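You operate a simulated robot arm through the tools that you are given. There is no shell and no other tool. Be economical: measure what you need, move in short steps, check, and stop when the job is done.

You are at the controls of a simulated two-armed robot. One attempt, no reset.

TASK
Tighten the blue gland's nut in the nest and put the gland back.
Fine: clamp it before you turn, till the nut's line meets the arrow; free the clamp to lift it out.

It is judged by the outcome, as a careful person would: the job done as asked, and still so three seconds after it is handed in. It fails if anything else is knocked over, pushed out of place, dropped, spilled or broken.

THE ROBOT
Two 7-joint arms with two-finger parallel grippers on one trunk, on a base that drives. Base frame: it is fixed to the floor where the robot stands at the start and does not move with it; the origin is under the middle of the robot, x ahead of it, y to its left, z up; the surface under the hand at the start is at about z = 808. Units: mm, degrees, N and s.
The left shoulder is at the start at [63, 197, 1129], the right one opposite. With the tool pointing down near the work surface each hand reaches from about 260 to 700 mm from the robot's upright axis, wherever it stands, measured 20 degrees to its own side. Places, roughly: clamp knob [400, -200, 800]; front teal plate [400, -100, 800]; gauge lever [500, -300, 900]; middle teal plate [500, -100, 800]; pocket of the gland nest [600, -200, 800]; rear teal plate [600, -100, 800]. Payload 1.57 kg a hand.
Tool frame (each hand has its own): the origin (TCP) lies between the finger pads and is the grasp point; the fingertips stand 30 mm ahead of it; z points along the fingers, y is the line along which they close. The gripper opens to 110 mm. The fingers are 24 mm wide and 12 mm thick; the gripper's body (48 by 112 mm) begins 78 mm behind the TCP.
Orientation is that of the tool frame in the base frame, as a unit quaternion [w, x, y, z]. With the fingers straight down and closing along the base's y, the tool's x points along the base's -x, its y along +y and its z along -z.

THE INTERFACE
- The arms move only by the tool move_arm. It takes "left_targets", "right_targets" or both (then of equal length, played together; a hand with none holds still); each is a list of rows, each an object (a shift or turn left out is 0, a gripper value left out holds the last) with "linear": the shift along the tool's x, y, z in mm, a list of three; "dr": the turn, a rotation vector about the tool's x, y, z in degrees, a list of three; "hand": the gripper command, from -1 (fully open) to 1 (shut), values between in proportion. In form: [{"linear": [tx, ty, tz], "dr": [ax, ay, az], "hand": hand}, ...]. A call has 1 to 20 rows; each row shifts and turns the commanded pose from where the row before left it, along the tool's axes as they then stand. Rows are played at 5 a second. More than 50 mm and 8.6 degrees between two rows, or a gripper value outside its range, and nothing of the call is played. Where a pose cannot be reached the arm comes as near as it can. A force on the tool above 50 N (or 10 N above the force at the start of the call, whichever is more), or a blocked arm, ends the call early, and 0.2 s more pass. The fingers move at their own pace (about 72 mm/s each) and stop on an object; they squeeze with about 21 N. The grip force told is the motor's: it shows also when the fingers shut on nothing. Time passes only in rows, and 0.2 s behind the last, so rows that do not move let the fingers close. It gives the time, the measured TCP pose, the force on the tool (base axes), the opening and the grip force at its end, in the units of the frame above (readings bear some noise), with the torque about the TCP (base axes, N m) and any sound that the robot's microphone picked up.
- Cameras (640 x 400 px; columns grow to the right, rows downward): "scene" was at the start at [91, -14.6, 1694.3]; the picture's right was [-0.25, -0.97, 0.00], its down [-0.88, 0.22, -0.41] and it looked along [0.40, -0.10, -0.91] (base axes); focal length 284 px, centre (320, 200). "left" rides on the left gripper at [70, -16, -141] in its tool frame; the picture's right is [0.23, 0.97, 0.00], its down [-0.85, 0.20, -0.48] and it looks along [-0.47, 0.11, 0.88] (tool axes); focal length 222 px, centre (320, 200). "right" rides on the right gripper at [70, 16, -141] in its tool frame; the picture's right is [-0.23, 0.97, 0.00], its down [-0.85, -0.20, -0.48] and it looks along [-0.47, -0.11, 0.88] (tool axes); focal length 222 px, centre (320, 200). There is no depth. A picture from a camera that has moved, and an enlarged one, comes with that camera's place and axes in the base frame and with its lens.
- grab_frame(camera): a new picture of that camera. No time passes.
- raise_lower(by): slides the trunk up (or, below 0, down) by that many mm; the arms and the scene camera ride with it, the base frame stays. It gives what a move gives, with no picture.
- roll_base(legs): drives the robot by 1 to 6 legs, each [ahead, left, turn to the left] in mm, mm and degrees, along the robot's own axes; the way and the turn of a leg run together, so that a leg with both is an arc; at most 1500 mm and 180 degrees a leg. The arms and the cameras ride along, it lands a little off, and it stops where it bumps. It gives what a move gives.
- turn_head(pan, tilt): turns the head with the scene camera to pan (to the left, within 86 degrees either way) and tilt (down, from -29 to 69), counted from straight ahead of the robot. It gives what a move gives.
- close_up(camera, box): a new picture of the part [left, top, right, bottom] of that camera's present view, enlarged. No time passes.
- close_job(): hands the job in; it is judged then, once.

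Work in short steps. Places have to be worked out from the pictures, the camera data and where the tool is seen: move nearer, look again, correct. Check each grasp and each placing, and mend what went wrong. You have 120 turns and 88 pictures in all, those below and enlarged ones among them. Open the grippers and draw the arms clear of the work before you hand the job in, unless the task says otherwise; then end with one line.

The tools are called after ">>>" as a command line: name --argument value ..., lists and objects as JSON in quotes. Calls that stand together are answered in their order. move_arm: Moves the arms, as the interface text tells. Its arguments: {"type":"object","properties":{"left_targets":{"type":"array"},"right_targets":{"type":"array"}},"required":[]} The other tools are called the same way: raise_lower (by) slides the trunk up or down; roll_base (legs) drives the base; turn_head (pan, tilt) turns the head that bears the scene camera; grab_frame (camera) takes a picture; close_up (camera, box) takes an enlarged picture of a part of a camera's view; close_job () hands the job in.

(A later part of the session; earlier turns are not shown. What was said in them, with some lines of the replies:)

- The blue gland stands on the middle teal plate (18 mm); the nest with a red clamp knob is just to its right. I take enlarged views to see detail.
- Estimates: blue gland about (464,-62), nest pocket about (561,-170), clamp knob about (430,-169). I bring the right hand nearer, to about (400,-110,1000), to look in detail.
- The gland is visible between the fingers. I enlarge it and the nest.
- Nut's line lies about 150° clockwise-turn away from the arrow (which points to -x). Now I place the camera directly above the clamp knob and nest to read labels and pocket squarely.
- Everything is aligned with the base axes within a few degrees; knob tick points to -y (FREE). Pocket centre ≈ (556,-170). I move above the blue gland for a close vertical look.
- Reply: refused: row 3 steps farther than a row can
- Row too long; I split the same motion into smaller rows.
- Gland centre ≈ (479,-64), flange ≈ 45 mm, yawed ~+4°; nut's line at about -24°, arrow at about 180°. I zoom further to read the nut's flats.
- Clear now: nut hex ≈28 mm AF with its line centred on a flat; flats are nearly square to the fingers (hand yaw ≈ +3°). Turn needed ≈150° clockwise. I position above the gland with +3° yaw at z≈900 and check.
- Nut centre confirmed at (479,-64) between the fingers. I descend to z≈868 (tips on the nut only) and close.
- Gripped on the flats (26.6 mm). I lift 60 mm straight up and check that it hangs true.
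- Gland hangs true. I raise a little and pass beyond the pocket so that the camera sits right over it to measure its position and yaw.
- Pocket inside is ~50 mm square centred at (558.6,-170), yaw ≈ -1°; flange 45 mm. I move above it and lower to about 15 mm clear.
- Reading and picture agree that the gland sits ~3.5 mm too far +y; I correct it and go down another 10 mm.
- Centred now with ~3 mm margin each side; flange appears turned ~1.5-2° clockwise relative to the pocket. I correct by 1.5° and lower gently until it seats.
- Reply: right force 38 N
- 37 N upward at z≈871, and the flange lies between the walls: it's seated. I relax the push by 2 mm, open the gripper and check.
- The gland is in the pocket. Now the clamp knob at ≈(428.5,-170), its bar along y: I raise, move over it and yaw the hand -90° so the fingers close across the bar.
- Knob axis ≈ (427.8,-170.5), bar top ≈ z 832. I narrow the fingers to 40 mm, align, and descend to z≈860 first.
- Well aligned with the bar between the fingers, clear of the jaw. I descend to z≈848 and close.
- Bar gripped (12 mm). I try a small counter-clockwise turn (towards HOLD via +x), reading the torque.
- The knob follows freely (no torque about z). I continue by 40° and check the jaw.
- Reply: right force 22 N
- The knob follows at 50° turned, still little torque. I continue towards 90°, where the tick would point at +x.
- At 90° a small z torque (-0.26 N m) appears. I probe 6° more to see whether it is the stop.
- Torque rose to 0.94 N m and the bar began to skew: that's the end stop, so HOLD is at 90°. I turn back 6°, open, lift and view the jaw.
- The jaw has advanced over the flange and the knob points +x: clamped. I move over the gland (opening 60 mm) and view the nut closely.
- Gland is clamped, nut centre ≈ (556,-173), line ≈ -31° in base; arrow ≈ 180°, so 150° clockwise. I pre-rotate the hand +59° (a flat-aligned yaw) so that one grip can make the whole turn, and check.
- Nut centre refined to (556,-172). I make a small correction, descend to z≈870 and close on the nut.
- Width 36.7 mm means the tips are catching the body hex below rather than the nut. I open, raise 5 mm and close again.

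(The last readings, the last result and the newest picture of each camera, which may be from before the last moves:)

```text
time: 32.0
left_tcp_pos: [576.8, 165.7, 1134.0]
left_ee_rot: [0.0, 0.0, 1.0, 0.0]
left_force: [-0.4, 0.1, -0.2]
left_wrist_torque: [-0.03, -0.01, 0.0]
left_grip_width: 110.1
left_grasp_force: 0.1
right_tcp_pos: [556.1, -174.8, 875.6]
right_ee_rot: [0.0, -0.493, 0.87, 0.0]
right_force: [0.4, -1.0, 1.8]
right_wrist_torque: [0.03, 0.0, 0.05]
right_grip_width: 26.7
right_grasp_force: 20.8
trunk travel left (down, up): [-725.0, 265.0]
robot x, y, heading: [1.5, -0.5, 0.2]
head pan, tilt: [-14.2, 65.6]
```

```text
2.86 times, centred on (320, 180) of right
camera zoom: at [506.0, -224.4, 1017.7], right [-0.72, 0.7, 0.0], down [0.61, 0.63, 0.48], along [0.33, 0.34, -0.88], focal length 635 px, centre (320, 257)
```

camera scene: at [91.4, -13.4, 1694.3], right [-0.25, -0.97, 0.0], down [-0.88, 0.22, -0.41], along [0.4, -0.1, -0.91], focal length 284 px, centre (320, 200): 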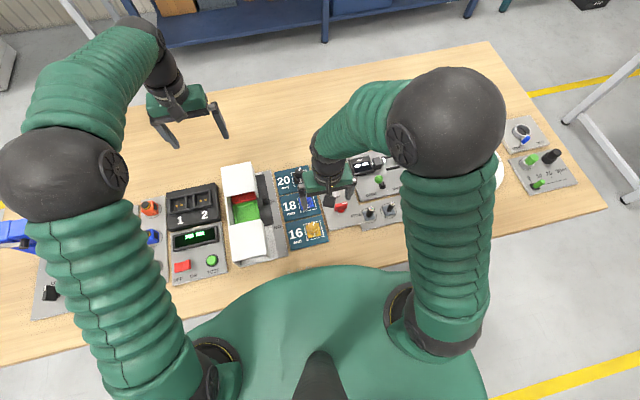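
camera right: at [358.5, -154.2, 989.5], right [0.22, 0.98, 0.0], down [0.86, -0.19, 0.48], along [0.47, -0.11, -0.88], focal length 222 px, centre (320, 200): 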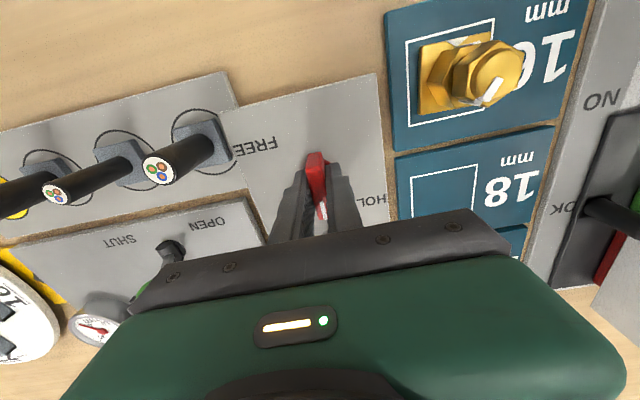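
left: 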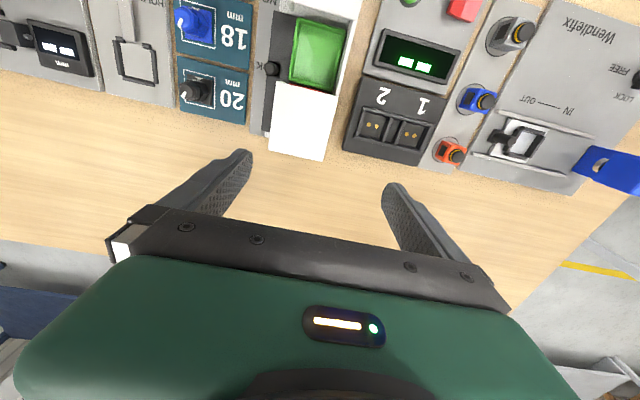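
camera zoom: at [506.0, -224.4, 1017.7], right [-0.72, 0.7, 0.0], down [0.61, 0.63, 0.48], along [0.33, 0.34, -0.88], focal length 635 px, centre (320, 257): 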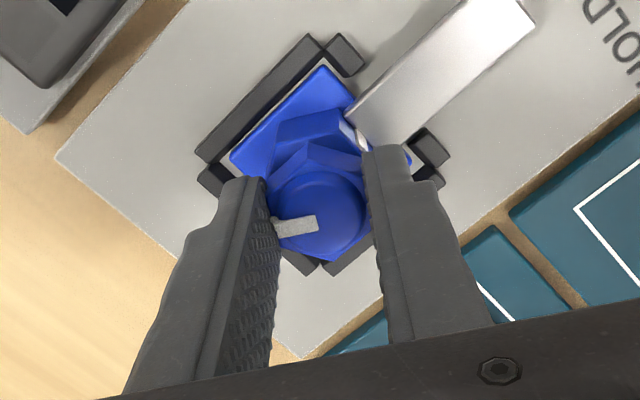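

Now on the nut's flats (26.7 mm). I turn 24° clockwise as a test, watching torque.

>>> move_arm --right_targets '[{"dr": [0, 0, 8]}, {"dr": [0, 0, 8]}, {"dr": [0, 0, 8]}, {}]'

>>> close_up --camera "right" --box '[250, 110, 390, 250]'

```text
time: 33.0
left_tcp_pos: [577.6, 167.0, 1134.5]
left_ee_rot: [0.001, -0.001, 1.0, 0.001]
left_force: [0.5, 0.5, -0.2]
left_wrist_torque: [-0.02, -0.02, -0.01]
left_grip_width: 110.2
left_grasp_force: 0.1
right_tcp_pos: [555.9, -174.3, 875.8]
right_ee_rot: [0.0, -0.301, 0.954, 0.0]
right_force: [-1.4, -1.6, 6.9]
right_wrist_torque: [-0.05, 0.09, 0.0]
right_grip_width: 26.6
right_grasp_force: 21.2
trunk travel left (down, up): [-725.0, 265.0]
robot x, y, heading: [0.5, -0.6, -0.2]
head pan, tilt: [-14.2, 65.6]
```

```text
2.86 times, centred on (320, 180) of right
camera zoom: at [489.1, -199.2, 1017.6], right [-0.37, 0.93, 0.0], down [0.81, 0.33, 0.48], along [0.44, 0.18, -0.88], focal length 635 px, centre (320, 257)
```

zoom: 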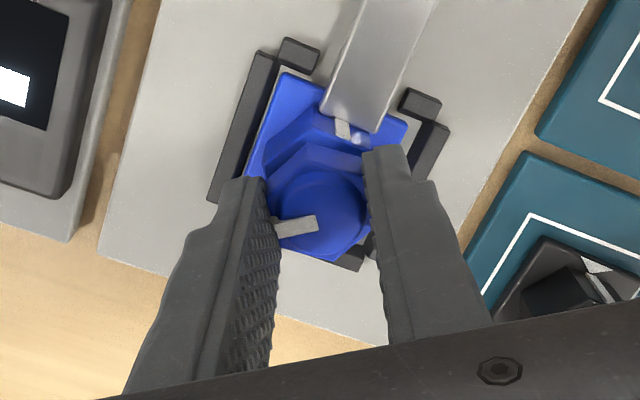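

Nut turns with the hand and the body stays clamped. I continue 84° clockwise, then check.

>>> move_arm --right_targets '[{"dr": [0, 0, 8.4]}, {"dr": [0, 0, 8.4]}, {"dr": [0, 0, 8.4]}, {"dr": [0, 0, 8.4]}, {"dr": [0, 0, 8.4]}, {"dr": [0, 0, 8.4]}, {"dr": [0, 0, 8.4]}, {"dr": [0, 0, 8.4]}, {"dr": [0, 0, 8.4]}, {"dr": [0, 0, 8.4]}, {}]'

>>> close_up --camera "right" --box '[250, 110, 390, 250]'

```text
time: 35.4
left_tcp_pos: [576.9, 168.4, 1133.4]
left_ee_rot: [0.001, 0.0, 1.0, -0.001]
left_force: [0.4, -0.5, -0.6]
left_wrist_torque: [-0.02, -0.01, -0.01]
left_grip_width: 109.9
left_grasp_force: 0.1
right_tcp_pos: [556.0, -170.2, 875.0]
right_ee_rot: [0.001, 0.414, 0.91, 0.001]
right_force: [4.2, 1.0, 10.9]
right_wrist_torque: [0.03, -0.14, 0.02]
right_grip_width: 26.6
right_grasp_force: 20.9
trunk travel left (down, up): [-725.0, 265.0]
robot x, y, heading: [1.5, -0.2, 0.1]
head pan, tilt: [-14.2, 65.6]
```

```text
2.86 times, centred on (320, 180) of right
camera zoom: at [521.8, -107.9, 1017.4], right [0.88, 0.47, 0.0], down [0.41, -0.78, 0.48], along [0.23, -0.42, -0.88], focal length 635 px, centre (320, 257)
```

zoom: 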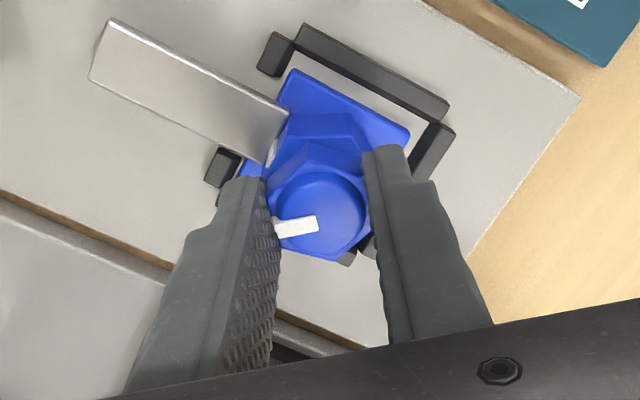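

Turned 108° so far, low torque. I continue 37° and then inspect for the final few degrees.

>>> move_arm --right_targets '[{"dr": [0, 0, 8.4]}, {"dr": [0, 0, 8.4]}, {"dr": [0, 0, 8.4]}, {"dr": [0, 0, 8.4]}, {"dr": [0, 0, 3.4]}, {}]'

>>> close_up --camera "right" --box '[280, 120, 360, 200]'

```text
time: 36.8
left_tcp_pos: [579.3, 167.4, 1133.0]
left_ee_rot: [0.0, 0.0, 1.0, -0.001]
left_force: [0.3, -0.5, -1.4]
left_wrist_torque: [-0.02, 0.02, 0.03]
left_grip_width: 110.1
left_grasp_force: 0.1
right_tcp_pos: [556.0, -171.9, 875.2]
right_ee_rot: [0.001, 0.683, 0.731, 0.0]
right_force: [5.7, 2.8, 10.3]
right_wrist_torque: [0.08, -0.17, -0.01]
right_grip_width: 27.0
right_grasp_force: 20.9
trunk travel left (down, up): [-725.0, 265.0]
robot x, y, heading: [0.8, -0.3, -0.1]
head pan, tilt: [-14.2, 65.6]
```

```text
5.00 times, centred on (320, 160) of right
camera zoom: at [566.9, -100.4, 1017.4], right [0.99, -0.16, 0.0], down [-0.14, -0.87, 0.48], along [-0.07, -0.47, -0.88], focal length 1111 px, centre (320, 400)
```

zoom: 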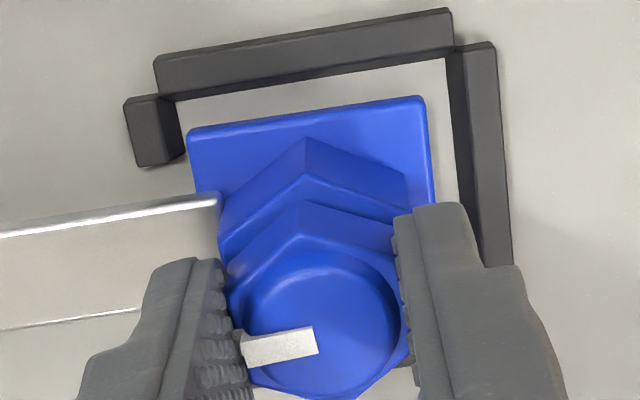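

Remaining misalignment ≈4-5° (flange yaw ≈ -1°, line ≈ -177°). I turn 4.5° more, then look again.

>>> move_arm --right_targets '[{"dr": [0, 0, 2.5]}, {"dr": [0, 0, 2]}, {}, {}]'

>>> close_up --camera "right" --box '[280, 120, 360, 200]'

```text
time: 37.8
left_tcp_pos: [577.2, 167.3, 1132.8]
left_ee_rot: [-0.001, 0.0, 1.0, 0.0]
left_force: [-0.5, -1.2, 0.7]
left_wrist_torque: [-0.02, -0.02, -0.02]
left_grip_width: 110.0
left_grasp_force: 0.1
right_tcp_pos: [556.1, -170.6, 874.7]
right_ee_rot: [0.001, 0.71, 0.704, 0.0]
right_force: [6.1, 0.6, 7.0]
right_wrist_torque: [-0.03, -0.15, 0.02]
right_grip_width: 26.5
right_grasp_force: 20.8
trunk travel left (down, up): [-725.0, 265.0]
robot x, y, heading: [0.7, -0.9, -0.0]
head pan, tilt: [-14.2, 65.6]
```

```text
5.00 times, centred on (320, 160) of right
camera zoom: at [572.5, -101.6, 1017.4], right [0.97, -0.23, 0.0], down [-0.21, -0.85, 0.48], along [-0.11, -0.47, -0.88], focal length 1111 px, centre (320, 400)
```

zoom: 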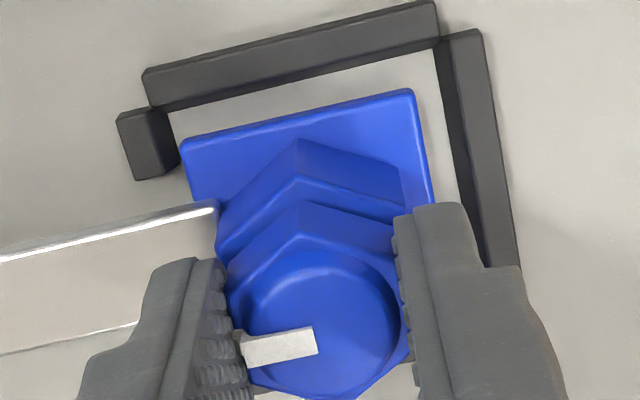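

Released view needed: I open, raise, and shift so the camera looks nearly straight down at the nut.

>>> move_arm --right_targets '[{"hand": 0.3}, {"hand": 0.1}, {"linear": [0, 0, -25]}, {"linear": [0, 0, -35]}, {"linear": [0, 0, -25]}, {"linear": [-35, -8, 0]}, {"linear": [-35, -8, 0]}, {}]'

>>> close_up --camera "right" --box '[290, 50, 350, 110]'

```text
time: 39.6
left_tcp_pos: [577.1, 166.6, 1134.1]
left_ee_rot: [0.0, 0.0, 1.0, 0.0]
left_force: [-0.2, -0.6, 0.8]
left_wrist_torque: [0.02, 0.0, 0.02]
left_grip_width: 110.1
left_grasp_force: 0.1
right_tcp_pos: [538.0, -243.8, 959.5]
right_ee_rot: [-0.001, 0.709, 0.705, 0.001]
right_force: [-0.2, 0.6, 0.4]
right_wrist_torque: [0.01, -0.02, -0.02]
right_grip_width: 49.4
right_grasp_force: 0.1
trunk travel left (down, up): [-725.0, 265.0]
robot x, y, heading: [-1.7, -2.9, 0.0]
head pan, tilt: [-14.2, 65.6]
```

```text
6.67 times, centred on (320, 80) of right
camera zoom: at [554.6, -174.6, 1102.0], right [0.97, -0.23, 0.0], down [-0.21, -0.85, 0.48], along [-0.11, -0.46, -0.88], focal length 1481 px, centre (320, 1000)
```

zoom: 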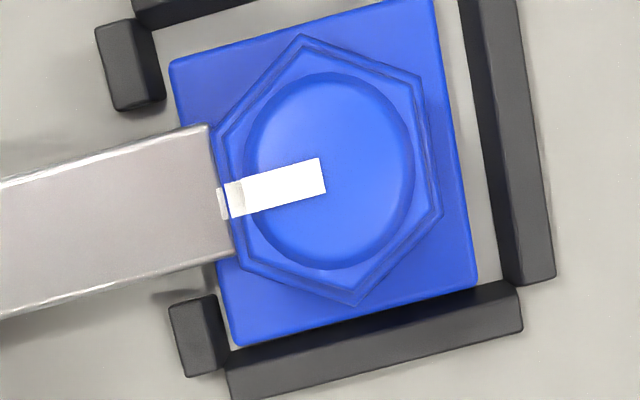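

Nut line, body line and hexes are aligned within ~1°. Now to free the clamp: I go back over the knob, turning the hand to yaw 0 with the bar now along x.

>>> move_arm --right_targets '[{"linear": [24, -37, 0], "hand": 0.27}, {"linear": [24, -37, 0]}, {"linear": [25, -36, 0]}, {"dr": [0, 0, -8.2]}, {"dr": [0, 0, -8.2]}, {"dr": [0, 0, -8.2]}, {"dr": [0, 0, -8.2]}, {"dr": [0, 0, -8.2]}, {"dr": [0, 0, -8.2]}, {"dr": [0, 0, -8.2]}, {"dr": [0, 0, -8.2]}, {"dr": [0, 0, -8.2]}, {"dr": [0, 0, -8.2]}, {"dr": [0, 0, -8.2]}, {"linear": [0, 0, 40]}, {}]'

>>> close_up --camera "right" --box '[240, 90, 400, 230]'

```text
time: 43.0
left_tcp_pos: [578.2, 166.2, 1133.8]
left_ee_rot: [0.0, 0.0, 1.0, 0.0]
left_force: [0.5, 0.6, 0.4]
left_wrist_torque: [0.01, 0.0, 0.0]
left_grip_width: 109.9
left_grasp_force: 0.0
right_tcp_pos: [430.5, -169.6, 920.3]
right_ee_rot: [-0.001, 0.002, 1.0, -0.001]
right_force: [0.6, -0.7, 0.1]
right_wrist_torque: [0.0, -0.04, 0.0]
right_grip_width: 40.4
right_grasp_force: 0.1
trunk travel left (down, up): [-725.0, 265.0]
robot x, y, heading: [-1.5, -0.6, -0.0]
head pan, tilt: [-14.2, 65.6]
```

```text
2.86 times, centred on (320, 160) of right
camera zoom: at [360.2, -152.5, 1063.1], right [0.23, 0.97, 0.0], down [0.85, -0.2, 0.48], along [0.47, -0.11, -0.88], focal length 635 px, centre (320, 314)
```

zoom: 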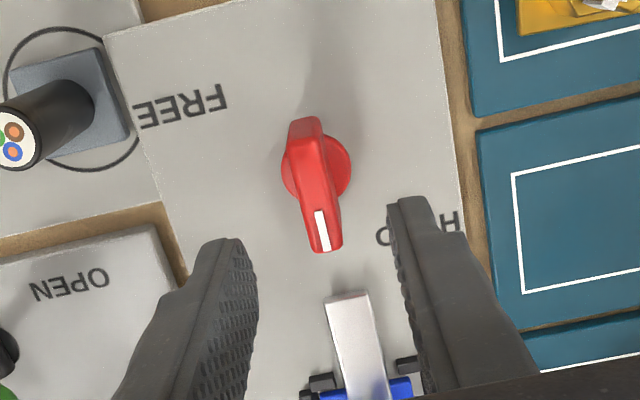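

Bar lies between the fingers, aligned. I descend to z≈847 and grip.

>>> move_arm --right_targets '[{"linear": [2, -0.5, 25]}, {"linear": [0, 0, 24]}, {"linear": [0, 0, 24]}, {}, {"hand": 1}, {}, {}]'

```text
time: 44.6
left_tcp_pos: [577.6, 164.4, 1133.8]
left_ee_rot: [0.0, 0.0, 1.0, 0.001]
left_force: [0.2, -0.3, -0.1]
left_wrist_torque: [0.02, 0.0, 0.01]
left_grip_width: 109.9
left_grasp_force: 0.1
right_tcp_pos: [428.8, -170.4, 848.4]
right_ee_rot: [0.0, 0.001, 1.0, -0.001]
right_force: [0.5, -5.8, -0.1]
right_wrist_torque: [-0.52, -0.22, 0.0]
right_grip_width: 11.8
right_grasp_force: 29.3
trunk travel left (down, up): [-725.0, 265.0]
robot x, y, heading: [0.1, 1.1, -0.1]
head pan, tilt: [-14.2, 65.6]
```

Gripped (11.8 mm). I turn clockwise 88° back to FREE.

>>> move_arm --right_targets '[{"dr": [0, 0, 8]}, {"dr": [0, 0, 8]}, {"dr": [0, 0, 8]}, {"dr": [0, 0, 8]}, {"dr": [0, 0, 8]}, {"dr": [0, 0, 8]}, {"dr": [0, 0, 8]}, {"dr": [0, 0, 8]}, {"dr": [0, 0, 8]}, {"dr": [0, 0, 8]}, {"dr": [0, 0, 8]}, {}]'

>>> grab_frame --camera "right"

```text
time: 47.2
left_tcp_pos: [577.5, 165.6, 1135.7]
left_ee_rot: [0.0, 0.0, 1.0, 0.001]
left_force: [0.3, 0.7, 1.3]
left_wrist_torque: [-0.03, -0.01, -0.07]
left_grip_width: 109.9
left_grasp_force: 0.0
right_tcp_pos: [428.7, -170.1, 846.3]
right_ee_rot: [0.0, 0.696, 0.718, 0.0]
right_force: [10.1, -7.7, 21.8]
right_wrist_torque: [-0.19, 0.83, -0.03]
right_grip_width: 12.0
right_grasp_force: 28.9
trunk travel left (down, up): [-725.0, 265.0]
robot x, y, heading: [1.9, -1.7, 0.2]
head pan, tilt: [-14.2, 65.6]
```

```text
46 pictures are left
camera right: at [441.9, -99.5, 989.2], right [0.98, -0.2, 0.0], down [-0.18, -0.86, 0.48], along [-0.09, -0.47, -0.88], focal length 222 px, centre (320, 200)
```

right: 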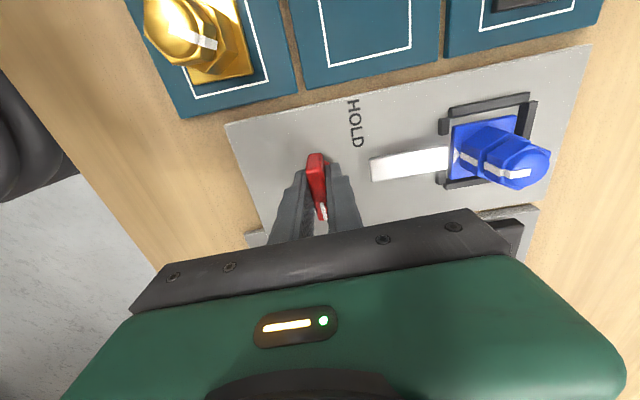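

Jaw has retracted. I turn the last few degrees up to the stop, then release and lift.

>>> move_arm --right_targets '[{"dr": [0, 0, 2.3]}, {}, {"hand": 0.4}, {"hand": 0.27}, {"linear": [0, 0, -25]}, {"linear": [0, 0, -35]}, {"linear": [0, 0, -40]}, {}]'

>>> close_up --camera "right" --box '[280, 80, 440, 220]'

```text
time: 49.0
left_tcp_pos: [578.6, 167.0, 1133.0]
left_ee_rot: [0.0, -0.001, 1.0, 0.001]
left_force: [0.3, -0.6, -0.2]
left_wrist_torque: [0.0, 0.01, -0.01]
left_grip_width: 110.1
left_grasp_force: 0.0
right_tcp_pos: [428.2, -168.6, 946.7]
right_ee_rot: [0.0, 0.711, 0.704, 0.001]
right_force: [0.4, -0.5, -0.4]
right_wrist_torque: [-0.04, 0.0, -0.02]
right_grip_width: 40.2
right_grasp_force: 0.1
trunk travel left (down, up): [-725.0, 265.0]
robot x, y, heading: [-0.7, -1.3, -0.1]
head pan, tilt: [-14.2, 65.6]
```

```text
2.86 times, centred on (360, 150) of right
camera zoom: at [444.6, -98.7, 1089.6], right [0.97, -0.24, 0.0], down [-0.21, -0.85, 0.48], along [-0.11, -0.47, -0.88], focal length 635 px, centre (206, 343)
```

zoom: 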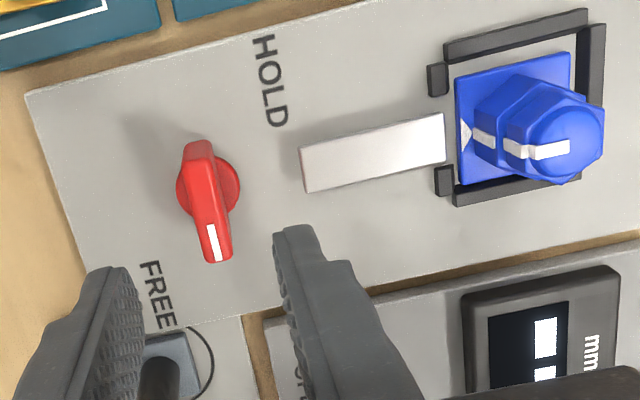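

Knob is at FREE, jaw retracted, lines all meet. With the hand at -91° yaw the nut's flats suit the fingers directly; I move over the gland.

>>> move_arm --right_targets '[{"linear": [-1, 32, 0], "hand": 0.1}, {"linear": [-1, 32, 0]}, {"linear": [-1, 32, 0]}, {"linear": [-1, 32, 15]}, {}]'

>>> close_up --camera "right" --box '[260, 90, 400, 230]'

```text
time: 50.2
left_tcp_pos: [576.9, 166.7, 1134.0]
left_ee_rot: [0.0, 0.0, 1.0, 0.0]
left_force: [-1.0, 0.3, 0.7]
left_wrist_torque: [-0.01, -0.02, 0.01]
left_grip_width: 109.8
left_grasp_force: 0.1
right_tcp_pos: [554.7, -174.2, 932.4]
right_ee_rot: [-0.001, 0.711, 0.703, -0.001]
right_force: [-0.3, -1.3, 0.1]
right_wrist_torque: [0.01, 0.0, 0.0]
right_grip_width: 49.5
right_grasp_force: 0.2
trunk travel left (down, up): [-725.0, 265.0]
robot x, y, heading: [-2.4, -4.1, -0.1]
head pan, tilt: [-14.2, 65.6]
```

```text
2.86 times, centred on (330, 160) of right
camera zoom: at [571.1, -104.3, 1074.4], right [0.97, -0.24, 0.0], down [-0.21, -0.85, 0.48], along [-0.11, -0.46, -0.88], focal length 635 px, centre (291, 314)
```

zoom: 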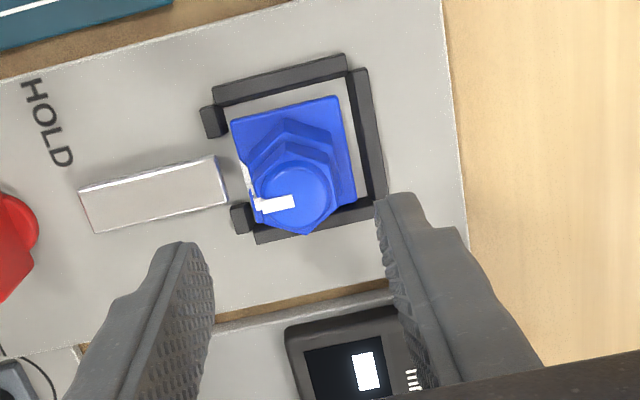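

Nut is about (+2,+3.5) mm from the hand centre; I correct, descend to z≈875 and grip the nut.

>>> move_arm --right_targets '[{"linear": [3, 2, 19]}, {"linear": [0, 0, 19]}, {"linear": [0, 0, 19]}, {}, {"hand": 1}, {}, {}]'

>>> close_up --camera "right" --box '[260, 110, 400, 250]'

```text
time: 51.8
left_tcp_pos: [577.8, 166.8, 1132.1]
left_ee_rot: [0.0, 0.0, 1.0, 0.0]
left_force: [0.2, -0.1, 1.0]
left_wrist_torque: [0.05, -0.01, 0.07]
left_grip_width: 109.9
left_grasp_force: 0.0
right_tcp_pos: [557.3, -170.3, 875.8]
right_ee_rot: [0.001, 0.711, 0.704, -0.001]
right_force: [0.5, 0.3, -0.5]
right_wrist_torque: [0.03, -0.03, 0.0]
right_grip_width: 26.7
right_grasp_force: 20.8
trunk travel left (down, up): [-725.0, 265.0]
robot x, y, heading: [-3.3, -2.2, 0.1]
head pan, tilt: [-14.2, 65.6]
```

```text
2.86 times, centred on (330, 180) of right
camera zoom: at [573.6, -101.4, 1017.1], right [0.97, -0.24, 0.0], down [-0.21, -0.85, 0.48], along [-0.11, -0.47, -0.88], focal length 635 px, centre (291, 257)
```

zoom: 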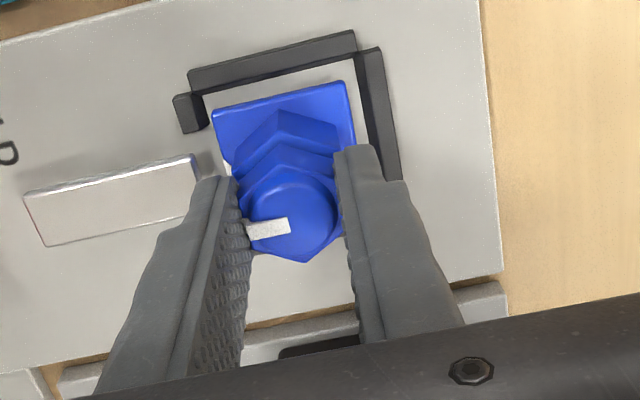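

Firm grip (26.7 mm). I lift straight out 20 mm and check that it comes free.

>>> move_arm --right_targets '[{"linear": [0, 0, -5]}, {"linear": [0, 0, -8]}, {"linear": [0, 0, -10]}, {}]'

>>> close_up --camera "right" --box '[260, 110, 400, 250]'

```text
time: 52.8
left_tcp_pos: [578.0, 165.9, 1134.3]
left_ee_rot: [0.0, 0.0, 1.0, 0.0]
left_force: [-1.0, -1.1, -0.5]
left_wrist_torque: [0.01, -0.02, 0.02]
left_grip_width: 109.9
left_grasp_force: 0.1
right_tcp_pos: [556.3, -170.0, 896.8]
right_ee_rot: [0.0, 0.71, 0.704, 0.0]
right_force: [0.0, -0.8, -0.9]
right_wrist_torque: [0.01, -0.01, -0.02]
right_grip_width: 26.9
right_grasp_force: 21.1
trunk travel left (down, up): [-725.0, 265.0]
robot x, y, heading: [-0.8, 0.5, 0.0]
head pan, tilt: [-14.2, 65.6]
```

```text
2.86 times, centred on (330, 180) of right
camera zoom: at [573.9, -100.2, 1039.3], right [0.97, -0.24, 0.0], down [-0.21, -0.85, 0.48], along [-0.11, -0.47, -0.88], focal length 635 px, centre (291, 257)
```

zoom: 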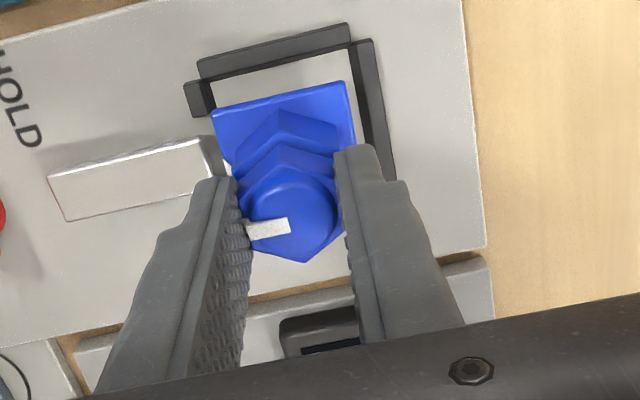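

Free of the nest. I raise 55 mm and carry it above the 18 mm plate.

>>> move_arm --right_targets '[{"linear": [0, 0, -28]}, {"linear": [0, 0, -27]}, {"linear": [35, -26, 0]}, {"linear": [35, -26, 0]}, {"linear": [35, -25, 0]}, {}, {"linear": [0, 0, 25]}, {"linear": [0, 0, 25]}, {}]'

>>> grab_frame --camera "right"

>>> close_up --camera "right" --box '[260, 110, 400, 250]'

```text
time: 54.8
left_tcp_pos: [577.2, 167.5, 1134.2]
left_ee_rot: [0.001, 0.0, 1.0, 0.0]
left_force: [0.1, 0.9, 0.4]
left_wrist_torque: [0.0, -0.03, 0.01]
left_grip_width: 110.1
left_grasp_force: 0.0
right_tcp_pos: [481.9, -66.3, 902.0]
right_ee_rot: [0.0, 0.711, 0.704, 0.0]
right_force: [0.1, 0.6, -1.2]
right_wrist_torque: [-0.02, 0.01, 0.03]
right_grip_width: 26.7
right_grasp_force: 21.6
trunk travel left (down, up): [-725.0, 265.0]
robot x, y, heading: [2.1, 5.3, -0.1]
head pan, tilt: [-14.2, 65.6]
```

```text
41 pictures are left
camera right: at [498.1, 4.4, 1044.5], right [0.97, -0.23, 0.0], down [-0.21, -0.85, 0.48], along [-0.11, -0.47, -0.88], focal length 222 px, centre (320, 200)
```

right: 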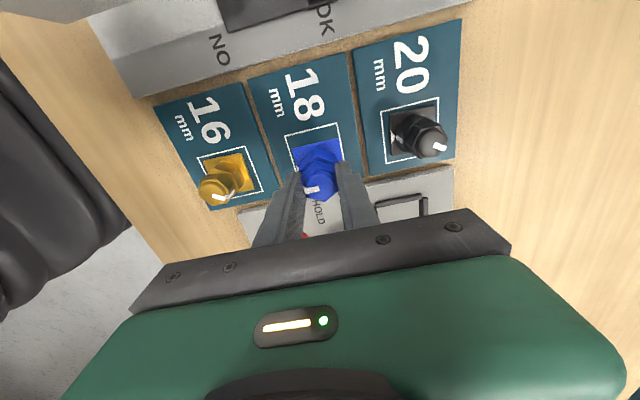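

```text
2.86 times, centred on (330, 180) of right
camera zoom: at [498.1, 4.4, 1044.5], right [0.97, -0.23, 0.0], down [-0.21, -0.85, 0.48], along [-0.11, -0.47, -0.88], focal length 635 px, centre (291, 257)
```

zoom: 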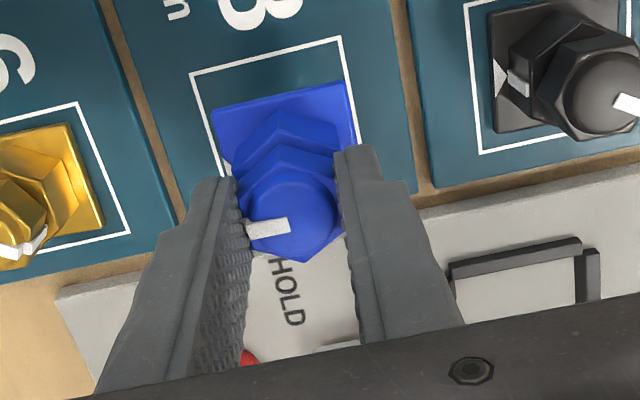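

Frame centre ≈ (479,-67); gland flange centre ≈ (482.5,-68.8). I correct by (-3.5,+1.5) and lower to near the plate.

>>> move_arm --right_targets '[{"linear": [1.5, -3.5, 0]}, {"linear": [0, 0, 10]}, {"linear": [0, 0, 10]}, {}]'

>>> close_up --camera "right" --box '[260, 110, 400, 250]'

```text
time: 55.8
left_tcp_pos: [578.2, 167.8, 1133.2]
left_ee_rot: [0.0, 0.0, 1.0, 0.001]
left_force: [0.4, 0.0, 0.8]
left_wrist_torque: [-0.02, -0.02, 0.01]
left_grip_width: 109.9
left_grasp_force: 0.0
right_tcp_pos: [478.9, -64.6, 881.7]
right_ee_rot: [0.001, 0.71, 0.704, 0.0]
right_force: [-0.2, 0.2, -0.7]
right_wrist_torque: [0.02, 0.0, -0.01]
right_grip_width: 26.7
right_grasp_force: 20.8
trunk travel left (down, up): [-725.0, 265.0]
robot x, y, heading: [-2.0, 1.1, 0.1]
head pan, tilt: [-14.2, 65.6]
```

```text
2.86 times, centred on (330, 180) of right
camera zoom: at [495.0, 6.6, 1024.2], right [0.97, -0.24, 0.0], down [-0.21, -0.85, 0.48], along [-0.11, -0.47, -0.88], focal length 635 px, centre (291, 257)
```

zoom: 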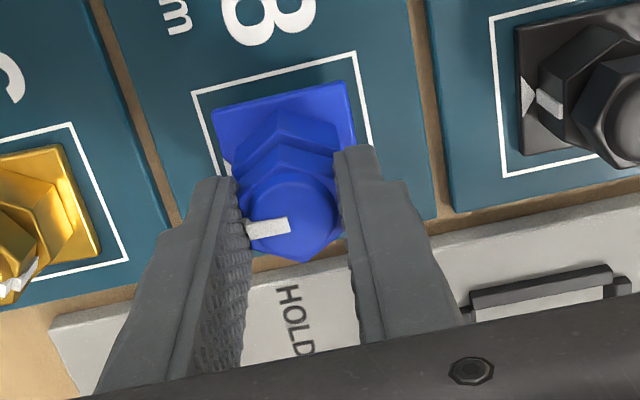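

Centred within 1 mm of the frame. I lower in small steps until contact.

>>> move_arm --right_targets '[{"linear": [0, 0, 3]}, {"linear": [0, 0, 2]}, {"linear": [0, 0, 1.5]}, {}]'

```text
time: 56.8
left_tcp_pos: [578.5, 165.7, 1133.3]
left_ee_rot: [0.001, 0.0, 1.0, -0.001]
left_force: [0.9, -0.2, 0.3]
left_wrist_torque: [-0.01, 0.01, -0.01]
left_grip_width: 109.9
left_grasp_force: 0.1
right_tcp_pos: [478.4, -62.8, 875.9]
right_ee_rot: [0.0, 0.71, 0.704, 0.0]
right_force: [0.4, -0.3, 0.5]
right_wrist_torque: [-0.02, -0.01, 0.0]
right_grip_width: 26.7
right_grasp_force: 20.8
trunk travel left (down, up): [-725.0, 265.0]
robot x, y, heading: [-0.2, 1.2, 0.6]
head pan, tilt: [-14.2, 65.6]
```

>>> move_arm --right_targets '[{"linear": [0, 0, 1]}, {"linear": [0, 0, 1]}, {"linear": [0, 0, 1]}, {}]'

>>> close_up --camera "right" --box '[260, 110, 400, 250]'

```text
time: 57.8
left_tcp_pos: [577.8, 166.6, 1133.9]
left_ee_rot: [0.0, 0.0, 1.0, 0.0]
left_force: [-0.2, 0.1, 0.8]
left_wrist_torque: [0.02, 0.0, 0.0]
left_grip_width: 110.0
left_grasp_force: 0.0
right_tcp_pos: [478.5, -64.4, 873.0]
right_ee_rot: [-0.001, 0.711, 0.703, 0.0]
right_force: [0.3, 0.2, -0.4]
right_wrist_torque: [0.01, 0.02, -0.01]
right_grip_width: 26.7
right_grasp_force: 21.3
trunk travel left (down, up): [-725.0, 265.0]
robot x, y, heading: [-4.1, 0.4, -0.2]
head pan, tilt: [-14.2, 65.6]
```

```text
2.86 times, centred on (330, 180) of right
camera zoom: at [495.3, 6.2, 1015.3], right [0.97, -0.24, 0.0], down [-0.21, -0.85, 0.48], along [-0.11, -0.47, -0.88], focal length 635 px, centre (291, 257)
```

zoom: 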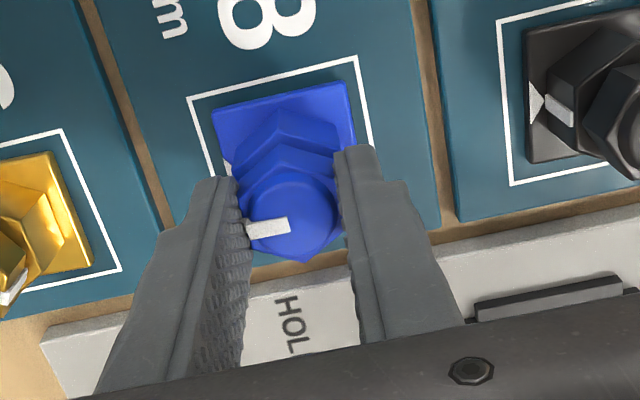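

No contact yet (force ~0); I continue in 1 mm steps.

>>> move_arm --right_targets '[{"linear": [0, 0, 1]}, {"linear": [0, 0, 1]}, {}]'

```text
time: 58.6
left_tcp_pos: [577.9, 167.2, 1132.6]
left_ee_rot: [-0.001, 0.0, 1.0, 0.0]
left_force: [0.0, 0.8, 0.7]
left_wrist_torque: [0.01, -0.01, 0.03]
left_grip_width: 110.1
left_grasp_force: 0.1
right_tcp_pos: [479.4, -64.2, 872.1]
right_ee_rot: [-0.001, 0.71, 0.704, 0.0]
right_force: [-1.0, -0.6, -0.5]
right_wrist_torque: [0.05, 0.02, 0.01]
right_grip_width: 26.5
right_grasp_force: 21.0
trunk travel left (down, up): [-725.0, 265.0]
robot x, y, heading: [-2.8, -1.6, -0.1]
head pan, tilt: [-14.2, 65.6]
```

>>> move_arm --right_targets '[{"linear": [0, 0, 1]}, {"linear": [0, 0, 1]}, {}]'

```text
time: 59.4
left_tcp_pos: [577.0, 167.1, 1134.0]
left_ee_rot: [0.001, 0.0, 1.0, 0.0]
left_force: [0.1, 0.7, -0.7]
left_wrist_torque: [-0.03, 0.01, -0.01]
left_grip_width: 110.2
left_grasp_force: 0.0
right_tcp_pos: [479.1, -63.9, 870.3]
right_ee_rot: [0.002, 0.71, 0.704, 0.001]
right_force: [-0.1, -0.5, 16.0]
right_wrist_torque: [-0.01, 0.02, 0.02]
right_grip_width: 26.9
right_grasp_force: 20.9
trunk travel left (down, up): [-725.0, 265.0]
robot x, y, heading: [-0.6, -0.3, -0.2]
head pan, tilt: [-14.2, 65.6]
```

Contact (16 N): seated on the plate. I ease back 0.7 mm, open and lift straight up.

>>> move_arm --right_targets '[{"linear": [0, 0, -0.7]}, {"hand": 0.4}, {"hand": 0.1}, {}, {"linear": [0, 0, -15]}, {"linear": [0, 0, -30]}, {"linear": [0, 0, -40]}, {}]'

>>> close_up --camera "right" --box '[260, 80, 400, 220]'

```text
time: 61.2
left_tcp_pos: [577.9, 166.2, 1130.7]
left_ee_rot: [0.0, -0.001, 1.0, 0.001]
left_force: [0.6, 0.4, 0.6]
left_wrist_torque: [-0.01, 0.04, 0.0]
left_grip_width: 110.1
left_grasp_force: 0.1
right_tcp_pos: [479.7, -78.6, 949.0]
right_ee_rot: [0.0, 0.72, 0.694, -0.007]
right_force: [-0.8, 0.0, -0.2]
right_wrist_torque: [0.02, -0.01, 0.02]
right_grip_width: 49.4
right_grasp_force: 0.1
trunk travel left (down, up): [-725.0, 265.0]
robot x, y, heading: [0.3, -1.2, -0.1]
head pan, tilt: [-14.2, 65.6]
```

```text
2.86 times, centred on (330, 150) of right
camera zoom: at [499.4, -6.7, 1092.2], right [0.96, -0.26, -0.01], down [-0.23, -0.84, 0.49], along [-0.13, -0.47, -0.87], focal length 635 px, centre (291, 343)
```

zoom: 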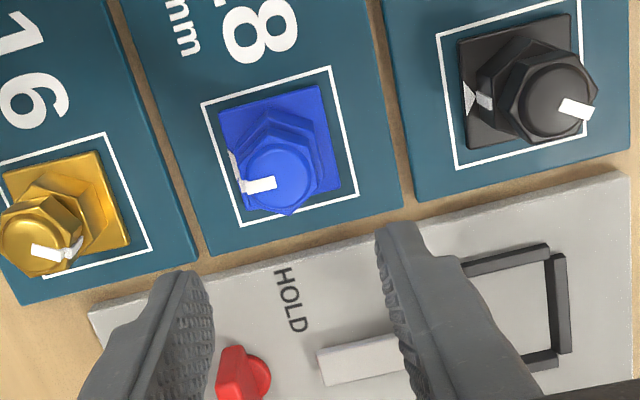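

The gland stands in its frame, lines meeting. The hand drifted ~14 mm in -y while rising (reach limit in this posture); I check the scene before withdrawing.

>>> grab_frame --camera "scene"

>>> close_up --camera "right" --box '[300, 85, 350, 135]'

```text
36 pictures are left
camera scene: at [92.0, -13.4, 1692.4], right [-0.25, -0.97, 0.0], down [-0.88, 0.22, -0.41], along [0.4, -0.1, -0.91], focal length 284 px, centre (320, 200)
```

scene: 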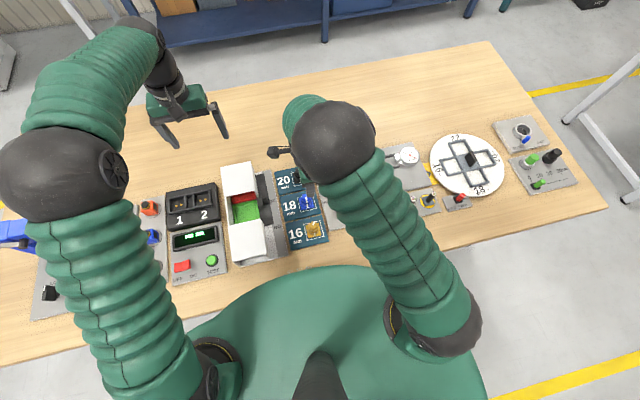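

```text
8.00 times, centred on (325, 110) of right
camera zoom: at [499.4, -6.7, 1092.2], right [0.96, -0.26, -0.01], down [-0.23, -0.84, 0.49], along [-0.13, -0.47, -0.87], focal length 1777 px, centre (280, 920)
```

zoom: 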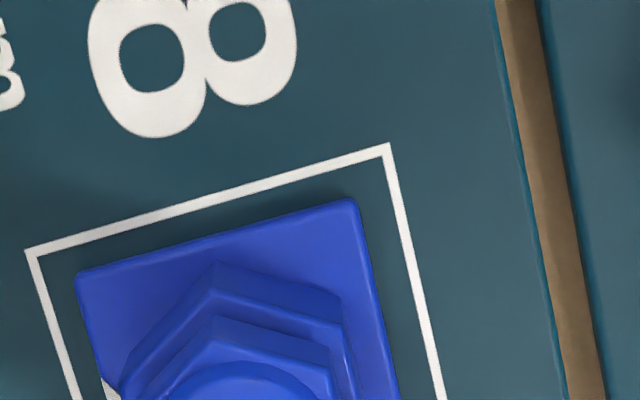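

All good and upright. I rotate the hand back to yaw 0 while moving away in -y, then rise.

>>> move_arm --right_targets '[{"linear": [-30, 0, 0]}, {"dr": [0, 0, -8.4]}, {"dr": [0, 0, -8.4]}, {"dr": [0, 0, -8.4]}, {"dr": [0, 0, -8.4]}, {"dr": [0, 0, -8.4]}, {"dr": [0, 0, -8.4]}, {"dr": [0, 0, -8.4]}, {"dr": [0, 0, -8.4]}, {"dr": [0, 0, -8.4]}, {"dr": [0, 0, -8.4]}, {"dr": [0, 0, -6.6]}, {"linear": [0, 0, -40]}, {}]'

>>> grab_frame --camera "right"

```text
time: 64.2
left_tcp_pos: [577.9, 166.5, 1133.1]
left_ee_rot: [0.0, 0.0, 1.0, 0.0]
left_force: [-0.1, -0.4, -0.8]
left_wrist_torque: [0.01, -0.03, 0.01]
left_grip_width: 110.0
left_grasp_force: 0.0
right_tcp_pos: [477.2, -91.6, 994.0]
right_ee_rot: [0.0, -0.001, 1.0, 0.0]
right_force: [0.0, 0.3, 0.1]
right_wrist_torque: [-0.02, 0.03, 0.04]
right_grip_width: 49.5
right_grasp_force: 0.1
trunk travel left (down, up): [-725.0, 265.0]
robot x, y, heading: [0.9, 0.2, 0.0]
head pan, tilt: [-14.2, 65.6]
```

```text
34 pictures are left
camera right: at [406.8, -75.2, 1136.8], right [0.22, 0.97, 0.0], down [0.86, -0.2, 0.48], along [0.47, -0.11, -0.88], focal length 222 px, centre (320, 200)
```

right: 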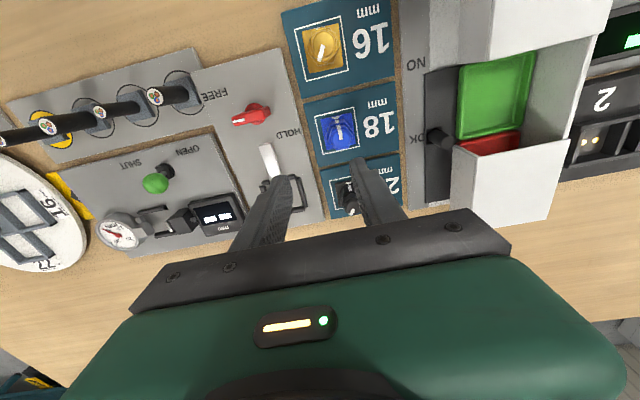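

Everything stands in place. One more enlarged check of the line against the arrow, then I return the hand towards its starting place with the gripper open.

>>> close_up --camera "right" --box '[310, 100, 370, 160]'

>>> move_arm --right_targets '[{"linear": [0, 0, -40], "hand": -1}, {"linear": [20, -30, -30]}, {"linear": [20, -35, -25]}, {"linear": [20, -40, -10]}, {"linear": [20, -35, 0]}, {}]'

```text
6.67 times, centred on (340, 130) of right
camera zoom: at [406.8, -75.2, 1136.8], right [0.22, 0.97, 0.0], down [0.86, -0.2, 0.48], along [0.47, -0.11, -0.88], focal length 1481 px, centre (187, 667)
```

zoom: 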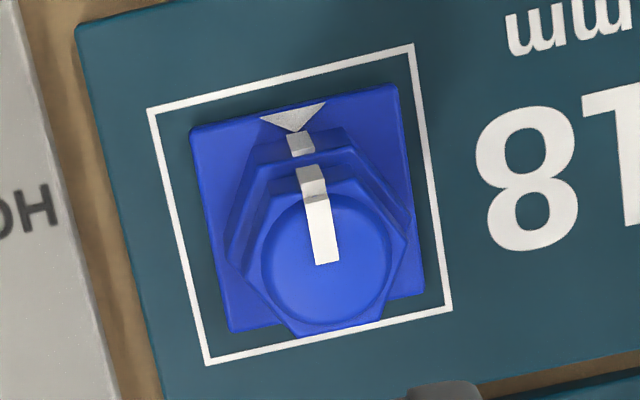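

```text
time: 65.6
left_tcp_pos: [579.2, 166.4, 1132.4]
left_ee_rot: [0.0, 0.0, 1.0, 0.0]
left_force: [0.6, 0.9, 0.2]
left_wrist_torque: [-0.04, 0.03, 0.01]
left_grip_width: 110.1
left_grasp_force: 0.0
right_tcp_pos: [399.7, -236.0, 1099.9]
right_ee_rot: [0.0, 0.0, 1.0, 0.001]
right_force: [0.6, 0.5, 0.1]
right_wrist_torque: [-0.01, 0.02, 0.02]
right_grip_width: 110.0
right_grasp_force: 0.0
trunk travel left (down, up): [-725.0, 265.0]
robot x, y, heading: [-0.7, -0.0, 0.2]
head pan, tilt: [-14.2, 65.6]
```

The nut's line meets the arrow, the gland is in its frame, the clamp is free and the arms are clear. I hand in.

>>> close_job

```text
The job is handed in.
```

The blue gland's nut is tightened until its line meets the arrow, the gland is back in its frame on the 18 mm plate, and the clamp is left at FREE; nothing else looked disturbed in the last pictures.
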